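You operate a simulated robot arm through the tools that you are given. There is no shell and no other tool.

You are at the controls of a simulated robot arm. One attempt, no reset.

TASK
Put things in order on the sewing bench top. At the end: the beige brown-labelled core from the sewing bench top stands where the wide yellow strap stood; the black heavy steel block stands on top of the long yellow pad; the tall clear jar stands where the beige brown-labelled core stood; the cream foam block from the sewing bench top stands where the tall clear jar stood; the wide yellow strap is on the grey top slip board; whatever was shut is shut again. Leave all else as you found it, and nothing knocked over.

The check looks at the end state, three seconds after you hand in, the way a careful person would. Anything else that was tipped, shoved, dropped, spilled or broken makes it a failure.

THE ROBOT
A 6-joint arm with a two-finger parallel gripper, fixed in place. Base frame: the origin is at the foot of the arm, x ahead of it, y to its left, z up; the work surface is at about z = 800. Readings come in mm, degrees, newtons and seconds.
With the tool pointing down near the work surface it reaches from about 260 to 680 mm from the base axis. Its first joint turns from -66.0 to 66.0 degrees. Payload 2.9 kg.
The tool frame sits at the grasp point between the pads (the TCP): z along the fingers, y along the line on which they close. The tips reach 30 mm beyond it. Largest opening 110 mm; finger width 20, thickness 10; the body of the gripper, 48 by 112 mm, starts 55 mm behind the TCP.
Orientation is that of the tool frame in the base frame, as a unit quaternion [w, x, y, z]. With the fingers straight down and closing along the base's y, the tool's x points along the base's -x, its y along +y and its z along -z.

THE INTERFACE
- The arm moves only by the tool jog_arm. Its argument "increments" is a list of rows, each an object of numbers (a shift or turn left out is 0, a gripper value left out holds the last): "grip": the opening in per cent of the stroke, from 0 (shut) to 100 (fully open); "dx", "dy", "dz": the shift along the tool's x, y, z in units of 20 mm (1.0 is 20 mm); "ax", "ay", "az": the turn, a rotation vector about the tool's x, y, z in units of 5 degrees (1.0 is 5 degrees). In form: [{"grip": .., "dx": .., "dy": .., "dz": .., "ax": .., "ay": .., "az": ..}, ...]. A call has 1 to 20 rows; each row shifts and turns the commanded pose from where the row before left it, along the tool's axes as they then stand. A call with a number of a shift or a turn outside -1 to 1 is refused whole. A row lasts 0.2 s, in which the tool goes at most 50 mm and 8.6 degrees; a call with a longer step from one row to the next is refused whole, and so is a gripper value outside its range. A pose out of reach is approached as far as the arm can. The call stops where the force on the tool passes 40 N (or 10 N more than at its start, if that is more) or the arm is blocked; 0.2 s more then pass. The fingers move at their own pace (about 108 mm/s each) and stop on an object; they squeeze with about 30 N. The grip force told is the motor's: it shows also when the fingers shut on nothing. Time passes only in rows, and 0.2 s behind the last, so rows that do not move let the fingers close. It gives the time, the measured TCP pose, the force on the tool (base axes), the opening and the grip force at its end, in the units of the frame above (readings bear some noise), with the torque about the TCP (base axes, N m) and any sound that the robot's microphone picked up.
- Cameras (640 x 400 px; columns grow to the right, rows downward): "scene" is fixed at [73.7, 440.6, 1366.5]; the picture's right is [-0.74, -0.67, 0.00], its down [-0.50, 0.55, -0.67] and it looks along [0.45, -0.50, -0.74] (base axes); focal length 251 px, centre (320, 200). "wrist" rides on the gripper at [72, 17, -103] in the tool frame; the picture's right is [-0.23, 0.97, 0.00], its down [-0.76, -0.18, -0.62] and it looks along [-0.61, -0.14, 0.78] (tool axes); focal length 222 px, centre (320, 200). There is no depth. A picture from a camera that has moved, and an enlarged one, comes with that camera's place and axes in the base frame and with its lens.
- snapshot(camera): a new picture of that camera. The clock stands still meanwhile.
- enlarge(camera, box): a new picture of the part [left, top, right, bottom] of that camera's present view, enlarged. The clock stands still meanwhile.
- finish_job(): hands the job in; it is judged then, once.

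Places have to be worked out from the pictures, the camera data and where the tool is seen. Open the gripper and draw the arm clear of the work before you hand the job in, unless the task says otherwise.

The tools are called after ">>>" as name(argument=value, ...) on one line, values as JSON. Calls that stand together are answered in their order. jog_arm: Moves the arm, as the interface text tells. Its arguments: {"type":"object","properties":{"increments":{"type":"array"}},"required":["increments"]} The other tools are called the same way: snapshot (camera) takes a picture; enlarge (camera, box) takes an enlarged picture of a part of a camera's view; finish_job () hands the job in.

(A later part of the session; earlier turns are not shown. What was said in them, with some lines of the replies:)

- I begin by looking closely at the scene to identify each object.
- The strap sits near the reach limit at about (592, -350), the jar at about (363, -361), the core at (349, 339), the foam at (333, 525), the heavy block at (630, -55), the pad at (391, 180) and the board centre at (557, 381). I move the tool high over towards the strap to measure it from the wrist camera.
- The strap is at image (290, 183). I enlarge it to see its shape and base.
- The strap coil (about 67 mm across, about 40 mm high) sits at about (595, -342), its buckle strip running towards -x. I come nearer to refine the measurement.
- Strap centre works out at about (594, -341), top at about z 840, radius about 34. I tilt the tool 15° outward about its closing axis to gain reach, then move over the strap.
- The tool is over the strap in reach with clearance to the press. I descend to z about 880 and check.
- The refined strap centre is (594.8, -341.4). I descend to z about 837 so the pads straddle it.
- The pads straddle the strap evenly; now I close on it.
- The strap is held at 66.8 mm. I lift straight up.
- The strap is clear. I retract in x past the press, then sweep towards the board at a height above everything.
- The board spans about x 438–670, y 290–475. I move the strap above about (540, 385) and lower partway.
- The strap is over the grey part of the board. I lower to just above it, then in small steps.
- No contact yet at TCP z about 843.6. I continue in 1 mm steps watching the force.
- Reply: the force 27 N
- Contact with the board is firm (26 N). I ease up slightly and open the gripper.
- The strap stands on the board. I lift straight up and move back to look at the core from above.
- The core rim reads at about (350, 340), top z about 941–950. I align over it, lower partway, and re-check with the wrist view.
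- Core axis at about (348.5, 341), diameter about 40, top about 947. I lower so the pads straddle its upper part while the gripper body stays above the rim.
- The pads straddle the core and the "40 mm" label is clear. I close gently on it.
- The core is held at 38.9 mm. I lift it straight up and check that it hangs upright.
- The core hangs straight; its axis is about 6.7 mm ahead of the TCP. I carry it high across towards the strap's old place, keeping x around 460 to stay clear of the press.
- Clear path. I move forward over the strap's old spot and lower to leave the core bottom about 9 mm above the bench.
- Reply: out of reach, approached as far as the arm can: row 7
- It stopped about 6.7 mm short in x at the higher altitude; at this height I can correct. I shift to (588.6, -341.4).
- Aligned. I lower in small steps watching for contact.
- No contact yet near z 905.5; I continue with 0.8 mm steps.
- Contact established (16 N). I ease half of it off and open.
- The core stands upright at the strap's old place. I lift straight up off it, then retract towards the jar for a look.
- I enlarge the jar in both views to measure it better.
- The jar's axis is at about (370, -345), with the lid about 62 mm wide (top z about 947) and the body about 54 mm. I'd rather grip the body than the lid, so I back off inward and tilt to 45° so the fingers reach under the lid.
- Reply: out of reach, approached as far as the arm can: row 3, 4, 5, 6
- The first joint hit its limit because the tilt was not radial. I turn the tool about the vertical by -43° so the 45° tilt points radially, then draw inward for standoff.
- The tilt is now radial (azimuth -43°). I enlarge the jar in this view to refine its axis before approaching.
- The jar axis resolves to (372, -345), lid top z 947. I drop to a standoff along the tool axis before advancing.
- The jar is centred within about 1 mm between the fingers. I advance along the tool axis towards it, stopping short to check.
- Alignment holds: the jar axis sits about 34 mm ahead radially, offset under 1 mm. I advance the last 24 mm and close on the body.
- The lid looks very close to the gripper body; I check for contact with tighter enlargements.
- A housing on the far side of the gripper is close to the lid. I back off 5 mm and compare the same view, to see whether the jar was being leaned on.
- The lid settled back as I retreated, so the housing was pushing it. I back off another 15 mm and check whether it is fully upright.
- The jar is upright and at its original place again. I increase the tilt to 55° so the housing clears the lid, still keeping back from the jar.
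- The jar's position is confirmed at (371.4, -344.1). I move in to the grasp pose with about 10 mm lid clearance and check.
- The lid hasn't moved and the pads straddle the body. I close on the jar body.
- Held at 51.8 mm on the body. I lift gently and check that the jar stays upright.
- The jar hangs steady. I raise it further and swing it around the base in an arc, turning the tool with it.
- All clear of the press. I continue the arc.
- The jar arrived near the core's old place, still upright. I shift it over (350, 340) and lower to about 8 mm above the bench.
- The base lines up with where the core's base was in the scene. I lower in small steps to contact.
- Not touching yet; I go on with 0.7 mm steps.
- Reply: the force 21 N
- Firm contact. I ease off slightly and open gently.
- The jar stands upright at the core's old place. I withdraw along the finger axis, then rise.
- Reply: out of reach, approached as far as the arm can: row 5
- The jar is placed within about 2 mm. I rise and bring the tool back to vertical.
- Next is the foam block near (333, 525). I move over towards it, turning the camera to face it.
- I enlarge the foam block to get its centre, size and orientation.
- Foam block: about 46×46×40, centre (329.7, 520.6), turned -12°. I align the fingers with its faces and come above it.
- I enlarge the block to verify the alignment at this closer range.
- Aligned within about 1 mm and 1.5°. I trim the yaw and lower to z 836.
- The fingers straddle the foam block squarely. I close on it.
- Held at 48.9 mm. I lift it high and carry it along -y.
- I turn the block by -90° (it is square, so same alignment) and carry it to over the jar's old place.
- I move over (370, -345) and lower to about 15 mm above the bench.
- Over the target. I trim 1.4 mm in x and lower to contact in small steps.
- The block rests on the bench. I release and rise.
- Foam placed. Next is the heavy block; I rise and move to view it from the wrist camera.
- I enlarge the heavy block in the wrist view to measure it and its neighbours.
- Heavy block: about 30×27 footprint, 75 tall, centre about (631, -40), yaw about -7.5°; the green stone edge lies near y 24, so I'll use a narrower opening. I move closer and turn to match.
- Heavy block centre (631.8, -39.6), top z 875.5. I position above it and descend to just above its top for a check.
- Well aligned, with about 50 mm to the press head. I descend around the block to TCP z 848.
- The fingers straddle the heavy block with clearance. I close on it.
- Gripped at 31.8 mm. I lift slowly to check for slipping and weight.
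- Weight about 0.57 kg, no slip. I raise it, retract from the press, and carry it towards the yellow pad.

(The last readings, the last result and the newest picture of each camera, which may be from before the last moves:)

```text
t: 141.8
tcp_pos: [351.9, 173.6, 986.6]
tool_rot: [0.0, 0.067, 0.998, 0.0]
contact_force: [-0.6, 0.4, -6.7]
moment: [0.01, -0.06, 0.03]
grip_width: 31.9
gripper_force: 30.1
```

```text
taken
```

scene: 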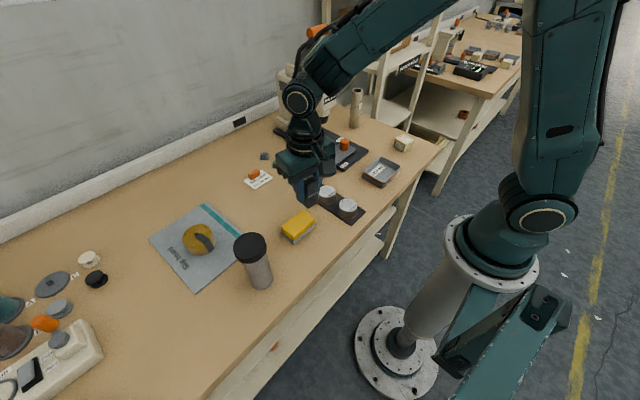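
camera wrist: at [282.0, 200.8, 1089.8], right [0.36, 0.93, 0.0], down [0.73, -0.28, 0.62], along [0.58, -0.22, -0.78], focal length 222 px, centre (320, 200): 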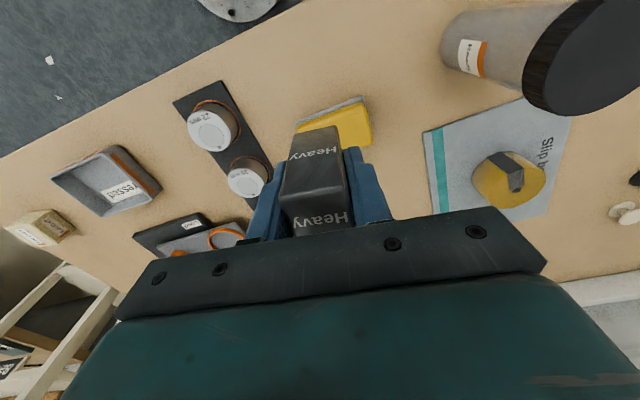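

The block hides part of the pad, so I shift aside to see the whole pad.

>>> jog_arm(increments=[{"dy": -1}, {"dy": -1}, {"dy": -1}, {"dy": -1}])

>>> enlarge(camera="wrist", box=[300, 60, 500, 200])

>>> enlarge(camera="scene", box=[250, 190, 350, 260])

```text
t: 142.8
tcp_pos: [339.7, 96.0, 985.5]
tool_rot: [0.0, 0.067, 0.998, 0.0]
contact_force: [0.0, -0.3, -6.7]
moment: [-0.01, 0.0, 0.02]
grip_width: 32.1
gripper_force: 30.4
```

```text
2.86 times, centred on (400, 130) of wrist
camera zoom: at [270.9, 122.0, 1089.5], right [0.36, 0.93, 0.0], down [0.73, -0.28, 0.62], along [0.58, -0.22, -0.78], focal length 635 px, centre (91, 400)
```

zoom: 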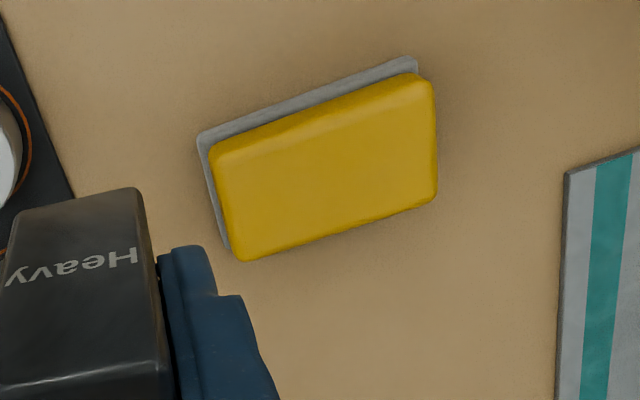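

```text
5.71 times, centred on (300, 225) of scene
camera zoom: at [73.8, 440.7, 1366.5], right [-0.74, -0.67, 0.0], down [-0.5, 0.55, -0.67], along [0.45, -0.5, -0.74], focal length 1435 px, centre (434, 57)
```

zoom: 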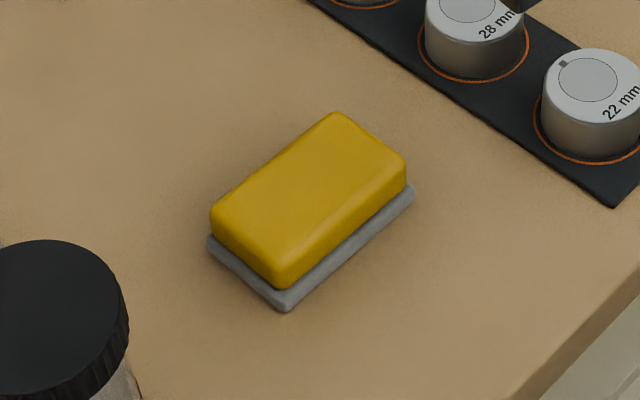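

The yellow pad's top is about 80×41 mm, centred near (393, 180), long side along y, top z about 835. I align the block with it and lower to about 15 mm above.

>>> jog_arm(increments=[{"az": -0.77}, {"az": -0.77}, {"dx": -0.53, "dy": 0.845}, {"dx": -0.53, "dy": 0.845}, {"dx": -0.53, "dy": 0.845}, {"dx": -0.53, "dy": 0.845}, {"dx": -0.53, "dy": 0.845}, {"dz": 0.865}, {"dz": 0.865}, {"dz": 0.865}, {"dz": 0.865}, {"dz": 0.865}, {}])

>>> snapshot(camera="wrist")

>>> enlarge(camera="scene", box=[240, 170, 360, 260])

```text
t: 145.6
tcp_pos: [391.5, 180.8, 899.0]
tool_rot: [0.001, 0.0, 1.0, 0.0]
contact_force: [0.4, 0.0, -6.6]
moment: [-0.02, 0.0, -0.04]
grip_width: 32.0
gripper_force: 30.4
```

```text
taken
camera wrist: at [320.6, 197.0, 1002.8], right [0.23, 0.97, 0.0], down [0.76, -0.18, 0.62], along [0.61, -0.14, -0.78], focal length 222 px, centre (320, 200)
```

wrist: 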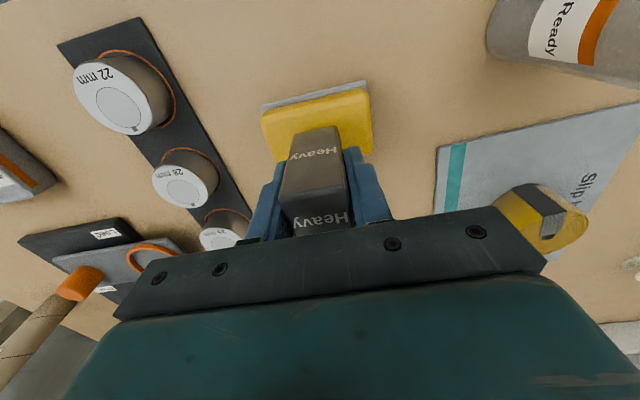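

```text
4.44 times, centred on (300, 215) of scene
camera zoom: at [73.8, 440.7, 1366.5], right [-0.74, -0.67, 0.0], down [-0.5, 0.55, -0.67], along [0.45, -0.5, -0.74], focal length 1116 px, centre (409, 133)
```

zoom: 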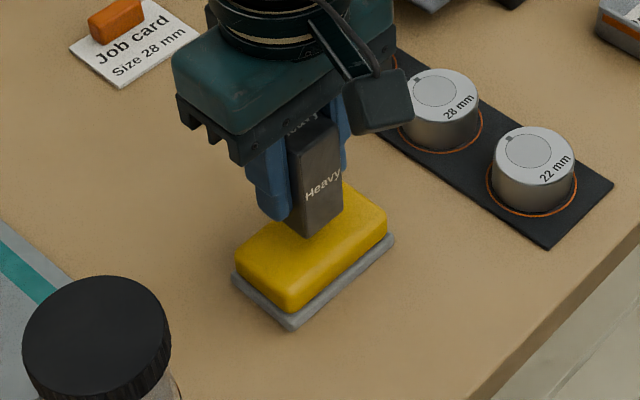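

Block is over the pad. I enlarge the wrist view to confirm centring before the final descent.

>>> enlarge(camera="wrist", box=[230, 60, 410, 180])

```text
3.33 times, centred on (320, 120) of wrist
camera zoom: at [320.6, 197.0, 1002.8], right [0.23, 0.97, 0.0], down [0.76, -0.18, 0.62], along [0.61, -0.14, -0.78], focal length 740 px, centre (320, 467)
```

zoom: 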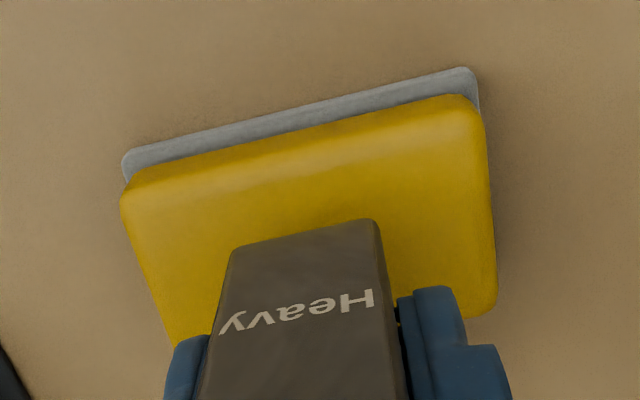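

Block is centred (392.5, 181) against the pad (391, 180.5). I lower to contact in small steps.

>>> jog_arm(increments=[{"dx": 0.05, "dz": 0.25}, {"dz": 0.25}, {}])

>>> jog_arm(increments=[{"dz": 0.05}, {}])

>>> jog_arm(increments=[{"dz": 0.05}, {}])

>>> jog_arm(increments=[{"dz": 0.05}, {}])

>>> jog_arm(increments=[{"dz": 0.05}, {}])

```text
t: 146.4
tcp_pos: [391.0, 180.4, 888.5]
tool_rot: [0.0, 0.0, 1.0, 0.0]
contact_force: [0.1, -0.6, -6.5]
moment: [0.02, -0.01, 0.0]
grip_width: 32.1
gripper_force: 30.2
```

```text
t: 147.0
tcp_pos: [392.4, 180.2, 888.1]
tool_rot: [0.0, 0.0, 1.0, 0.0]
contact_force: [0.4, 0.3, -5.7]
moment: [0.02, 0.04, 0.01]
grip_width: 31.8
gripper_force: 29.3
```

```text
t: 147.6
tcp_pos: [391.6, 179.3, 885.7]
tool_rot: [0.0, 0.0, 1.0, 0.0]
contact_force: [-0.9, -0.2, -5.6]
moment: [0.02, -0.03, 0.01]
grip_width: 32.1
gripper_force: 29.8
```

```text
t: 148.2
tcp_pos: [391.7, 180.4, 885.8]
tool_rot: [0.0, 0.0, 1.0, 0.0]
contact_force: [-0.3, -0.7, -5.4]
moment: [-0.01, -0.01, -0.01]
grip_width: 32.1
gripper_force: 29.3
```

```text
t: 148.8
tcp_pos: [391.2, 179.7, 884.9]
tool_rot: [0.0, 0.0, 1.0, 0.0]
contact_force: [0.9, 0.6, -5.4]
moment: [0.01, -0.02, 0.03]
grip_width: 32.0
gripper_force: 30.0
```

Still hanging (−5.4 N), no contact. I keep lowering 1 mm at a time.

>>> jog_arm(increments=[{"dz": 0.05}, {}])

>>> jog_arm(increments=[{"dz": 0.05}, {}])

>>> jog_arm(increments=[{"dz": 0.05}, {}])

>>> jog_arm(increments=[{"dz": 0.05}, {}])

>>> enlarge(camera="scene", box=[240, 170, 360, 260])

```text
t: 149.4
tcp_pos: [391.9, 181.2, 883.6]
tool_rot: [0.0, 0.0, 1.0, 0.0]
contact_force: [0.6, 1.1, -5.8]
moment: [0.03, -0.04, 0.02]
grip_width: 32.1
gripper_force: 30.2
```

```text
t: 150.0
tcp_pos: [392.2, 180.5, 882.0]
tool_rot: [0.0, 0.0, 1.0, 0.0]
contact_force: [0.1, 0.0, -6.6]
moment: [-0.02, 0.01, 0.0]
grip_width: 31.8
gripper_force: 29.7
```

```text
t: 150.6
tcp_pos: [391.7, 180.6, 881.4]
tool_rot: [-0.001, 0.0, 1.0, 0.0]
contact_force: [0.1, 0.2, -5.7]
moment: [0.0, -0.01, 0.0]
grip_width: 31.8
gripper_force: 29.9
```

```text
t: 151.2
tcp_pos: [392.9, 180.9, 881.8]
tool_rot: [0.0, 0.0, 1.0, 0.001]
contact_force: [-2.3, -0.7, 5.0]
moment: [-0.05, 0.17, -0.03]
grip_width: 32.1
gripper_force: 30.3
```

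```text
4.44 times, centred on (300, 215) of scene
camera zoom: at [73.6, 440.6, 1366.5], right [-0.74, -0.67, 0.0], down [-0.5, 0.55, -0.67], along [0.45, -0.5, -0.74], focal length 1116 px, centre (409, 133)
```

zoom: 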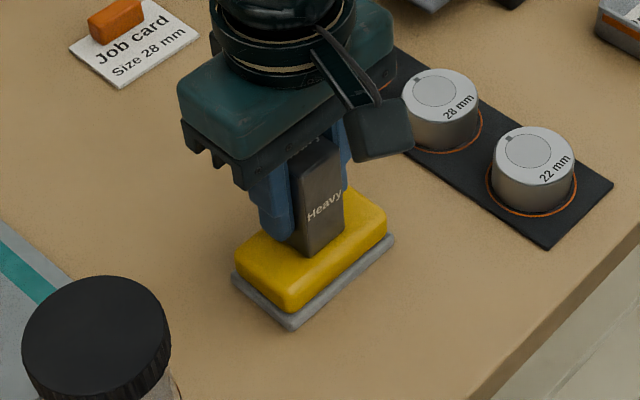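

The block rests on the pad (load reversed to +5 N). I open gently and rise straight up.

>>> jog_arm(increments=[{"grip": 32}, {"grip": 40}, {"grip": 60}, {"grip": 60}, {"dz": -0.5}, {"dz": -0.9}, {"dz": -0.9}, {"dz": -0.9}, {"dz": -0.9}, {"dz": -0.9}, {"dz": -0.9}])

>>> snapshot(camera="wrist")

>>> enlarge(camera="scene", box=[240, 170, 360, 260])

```text
t: 153.6
tcp_pos: [390.8, 181.5, 999.1]
tool_rot: [0.0, 0.0, 1.0, 0.0]
contact_force: [-0.8, -0.1, -0.2]
moment: [0.02, -0.02, -0.01]
grip_width: 66.0
gripper_force: 0.1
```

```text
taken
camera wrist: at [319.7, 197.6, 1103.0], right [0.23, 0.97, 0.0], down [0.76, -0.18, 0.62], along [0.61, -0.14, -0.78], focal length 222 px, centre (320, 200)
```

wrist: 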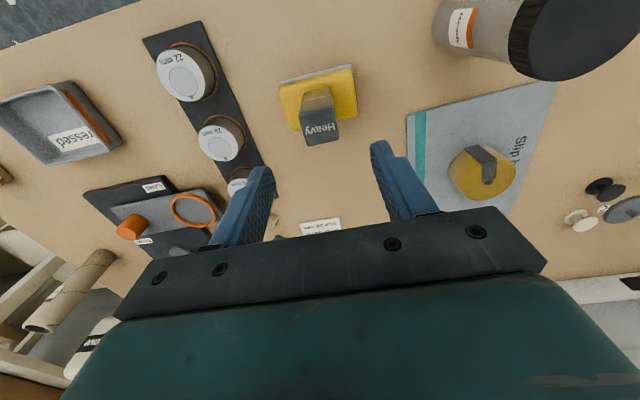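

```text
4.44 times, centred on (300, 215) of scene
camera zoom: at [73.7, 440.6, 1366.5], right [-0.74, -0.67, 0.0], down [-0.5, 0.55, -0.67], along [0.45, -0.5, -0.74], focal length 1116 px, centre (409, 133)
```

zoom: 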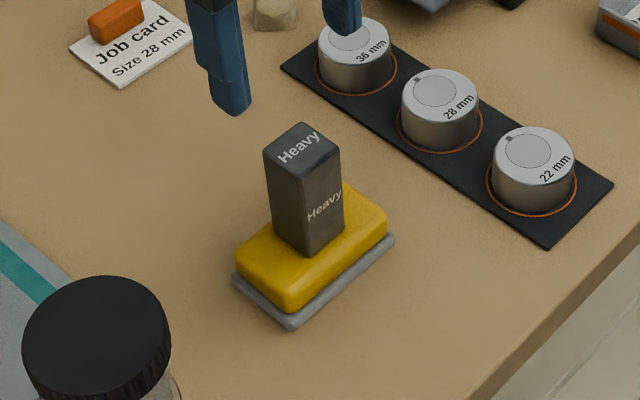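

Heavy stands centred on the pad. I raise the arm clear, open fully, and check the whole scene.

>>> jog_arm(increments=[{"dz": -1, "grip": 100}, {"dz": -1}, {"dz": -1}, {"dz": -1}, {"dz": -1}, {"dy": -1, "dx": 0.5}, {"dy": -1, "dx": 0.5}, {"dy": -1, "dx": 0.5}, {"dy": -1, "dx": 0.5}])

>>> snapshot(camera="scene")

>>> enlarge(camera="scene", box=[140, 160, 380, 310])

>>> enlarge(camera="scene", box=[220, 80, 440, 220])

>>> enlarge(camera="scene", box=[0, 240, 240, 400])

>>> snapshot(camera="wrist")

```text
t: 155.6
tcp_pos: [351.8, 100.6, 1099.9]
tool_rot: [0.0, 0.0, 1.0, 0.0]
contact_force: [-0.4, -0.1, -0.3]
moment: [0.02, 0.0, -0.01]
grip_width: 109.9
gripper_force: 0.0
```

```text
taken
```

scene: 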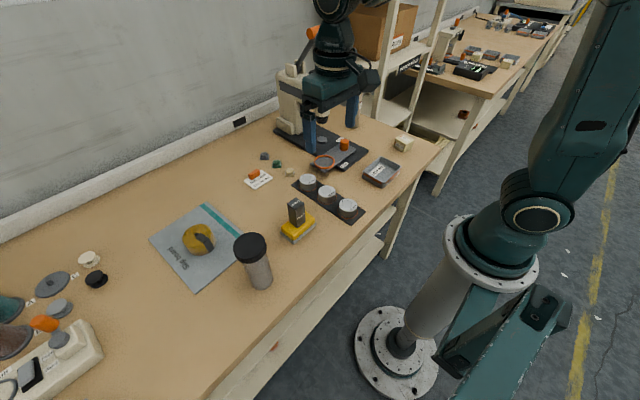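

```text
2.67 times, centred on (260, 235) of scene
camera zoom: at [73.7, 440.6, 1366.5], right [-0.74, -0.67, 0.0], down [-0.5, 0.55, -0.67], along [0.45, -0.5, -0.74], focal length 670 px, centre (480, 107)
```

zoom: 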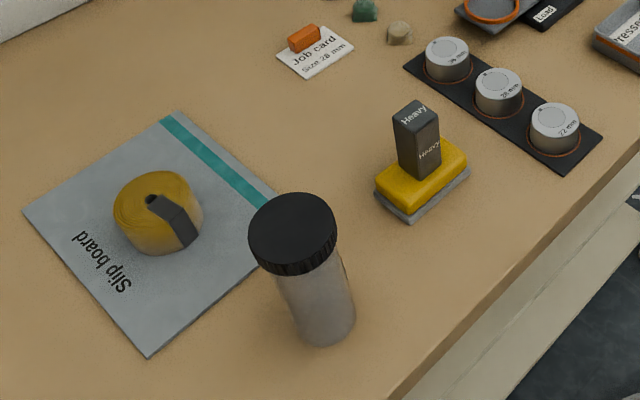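

```text
2.86 times, centred on (330, 150) of scene
camera zoom: at [73.7, 440.6, 1366.5], right [-0.74, -0.67, 0.0], down [-0.5, 0.55, -0.67], along [0.45, -0.5, -0.74], focal length 718 px, centre (291, 343)
```

zoom: 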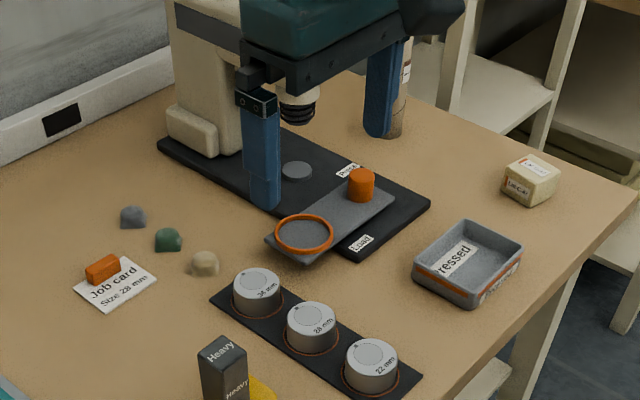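

```text
2.50 times, centred on (120, 320) of scene
camera zoom: at [73.7, 440.6, 1366.5], right [-0.74, -0.67, 0.0], down [-0.5, 0.55, -0.67], along [0.45, -0.5, -0.74], focal length 628 px, centre (820, -100)
```

zoom: 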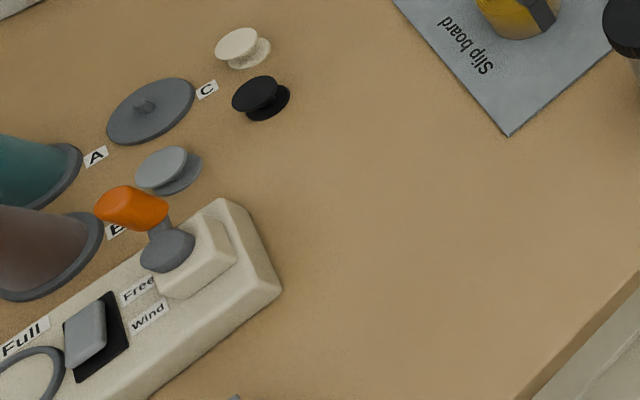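

```text
taken
camera wrist: at [279.5, 117.3, 1203.3], right [0.23, 0.97, 0.0], down [0.76, -0.18, 0.62], along [0.61, -0.14, -0.78], focal length 222 px, centre (320, 200)
```

wrist: 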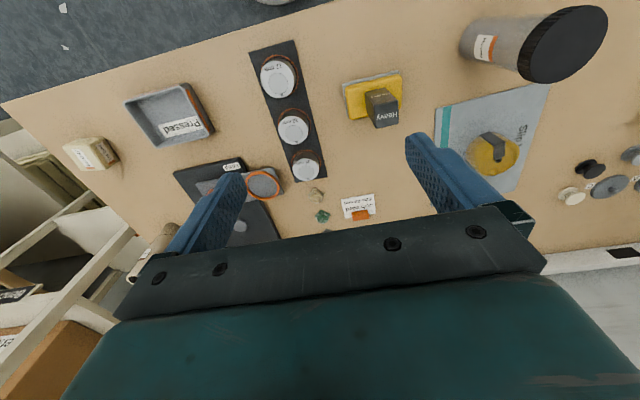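

All objects are standing. I compare the foam block's and the core's final places against the original ones at high zoom.

>>> enlarge(camera="scene", box=[370, 90, 450, 165])

>>> enlarge(camera="scene", box=[310, 70, 430, 150])

>>> enlarge(camera="wrist", box=[40, 100, 200, 200])

```text
5.33 times, centred on (410, 128) of scene
camera zoom: at [73.7, 440.6, 1366.5], right [-0.74, -0.67, 0.0], down [-0.5, 0.55, -0.67], along [0.45, -0.5, -0.74], focal length 1340 px, centre (-160, 587)
```

zoom: 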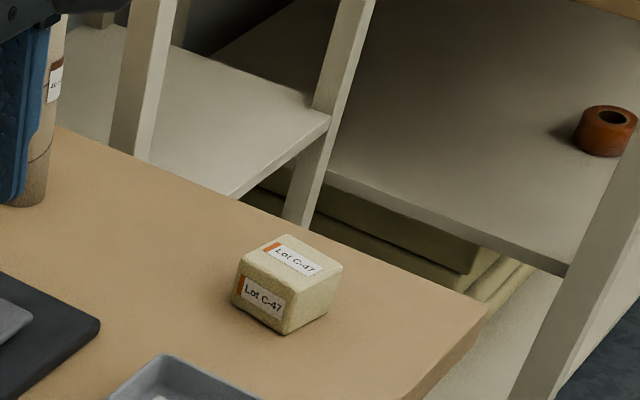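

```text
5.00 times, centred on (370, 110) of scene
camera zoom: at [73.7, 440.6, 1366.5], right [-0.74, -0.67, 0.0], down [-0.5, 0.55, -0.67], along [0.45, -0.5, -0.74], focal length 1256 px, centre (70, 650)
```

zoom: 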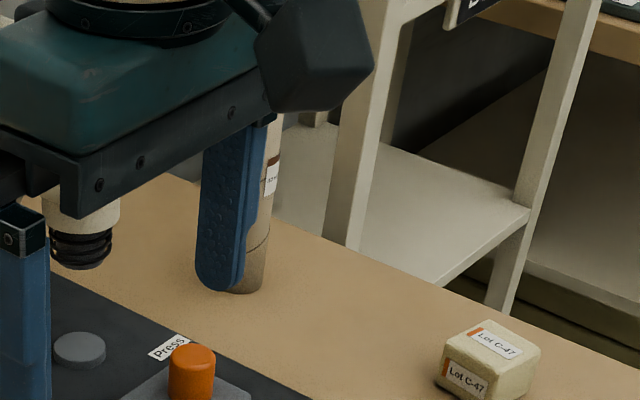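

```text
4.00 times, centred on (120, 150) of wrist
camera zoom: at [279.5, 117.3, 1203.3], right [0.23, 0.97, 0.0], down [0.76, -0.18, 0.62], along [0.61, -0.14, -0.78], focal length 888 px, centre (1120, 400)
```

zoom: 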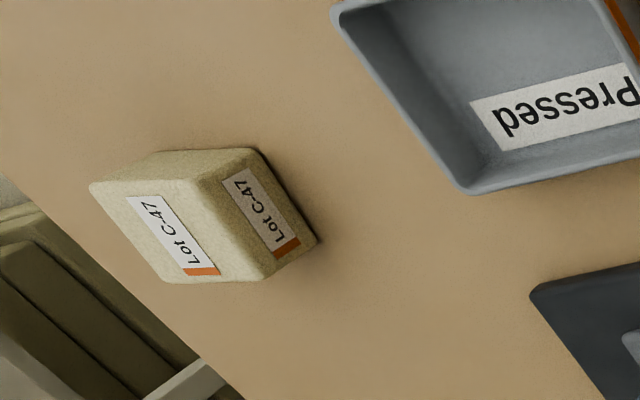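

The foam block's base centre matches the jar's old base centre, and the core and jar are within about 3 mm of their targets. The strap sits on the board, Heavy stands on the pad, and nothing else has moved. The gripper is open and the arm is well above the work, so I hand the job in.

>>> finish_job()

```text
The job is handed in.
```

I moved all five items on the sewing bench top and handed the job in. In the last pictures everything stands upright and nothing else has moved. I don't know the check's verdict yet.

| Item | Where it stands now | How close |
|---|---|---|
| Wide yellow strap | On the grey slip board, near the middle | Fully on the board |
| Beige brown-labelled core | Where the strap stood | About 3 mm by the wrist camera; the scene camera allows up to about 6 mm |
| Tall clear jar | Where the core stood | About 2–3 mm |
| Cream foam block | Where the jar stood | No visible offset |
| Black heavy steel block | Upright on the long yellow pad | Centred to about 1–2 mm |

- **Jar leaned on:** on my first try at gripping the jar, part of the gripper tipped it slightly. I backed off, it settled upright in its place, and I then gripped it by the body with more tilt.
- **Turned items:** the jar was turned on its axis and the foam block by about 90° on the way. I turned the heavy block slightly to line it up with the pad.
- **Nothing opened:** I did not open anything, so nothing needed shutting again.

The gripper is open and the arm is about 300 mm above the bench.
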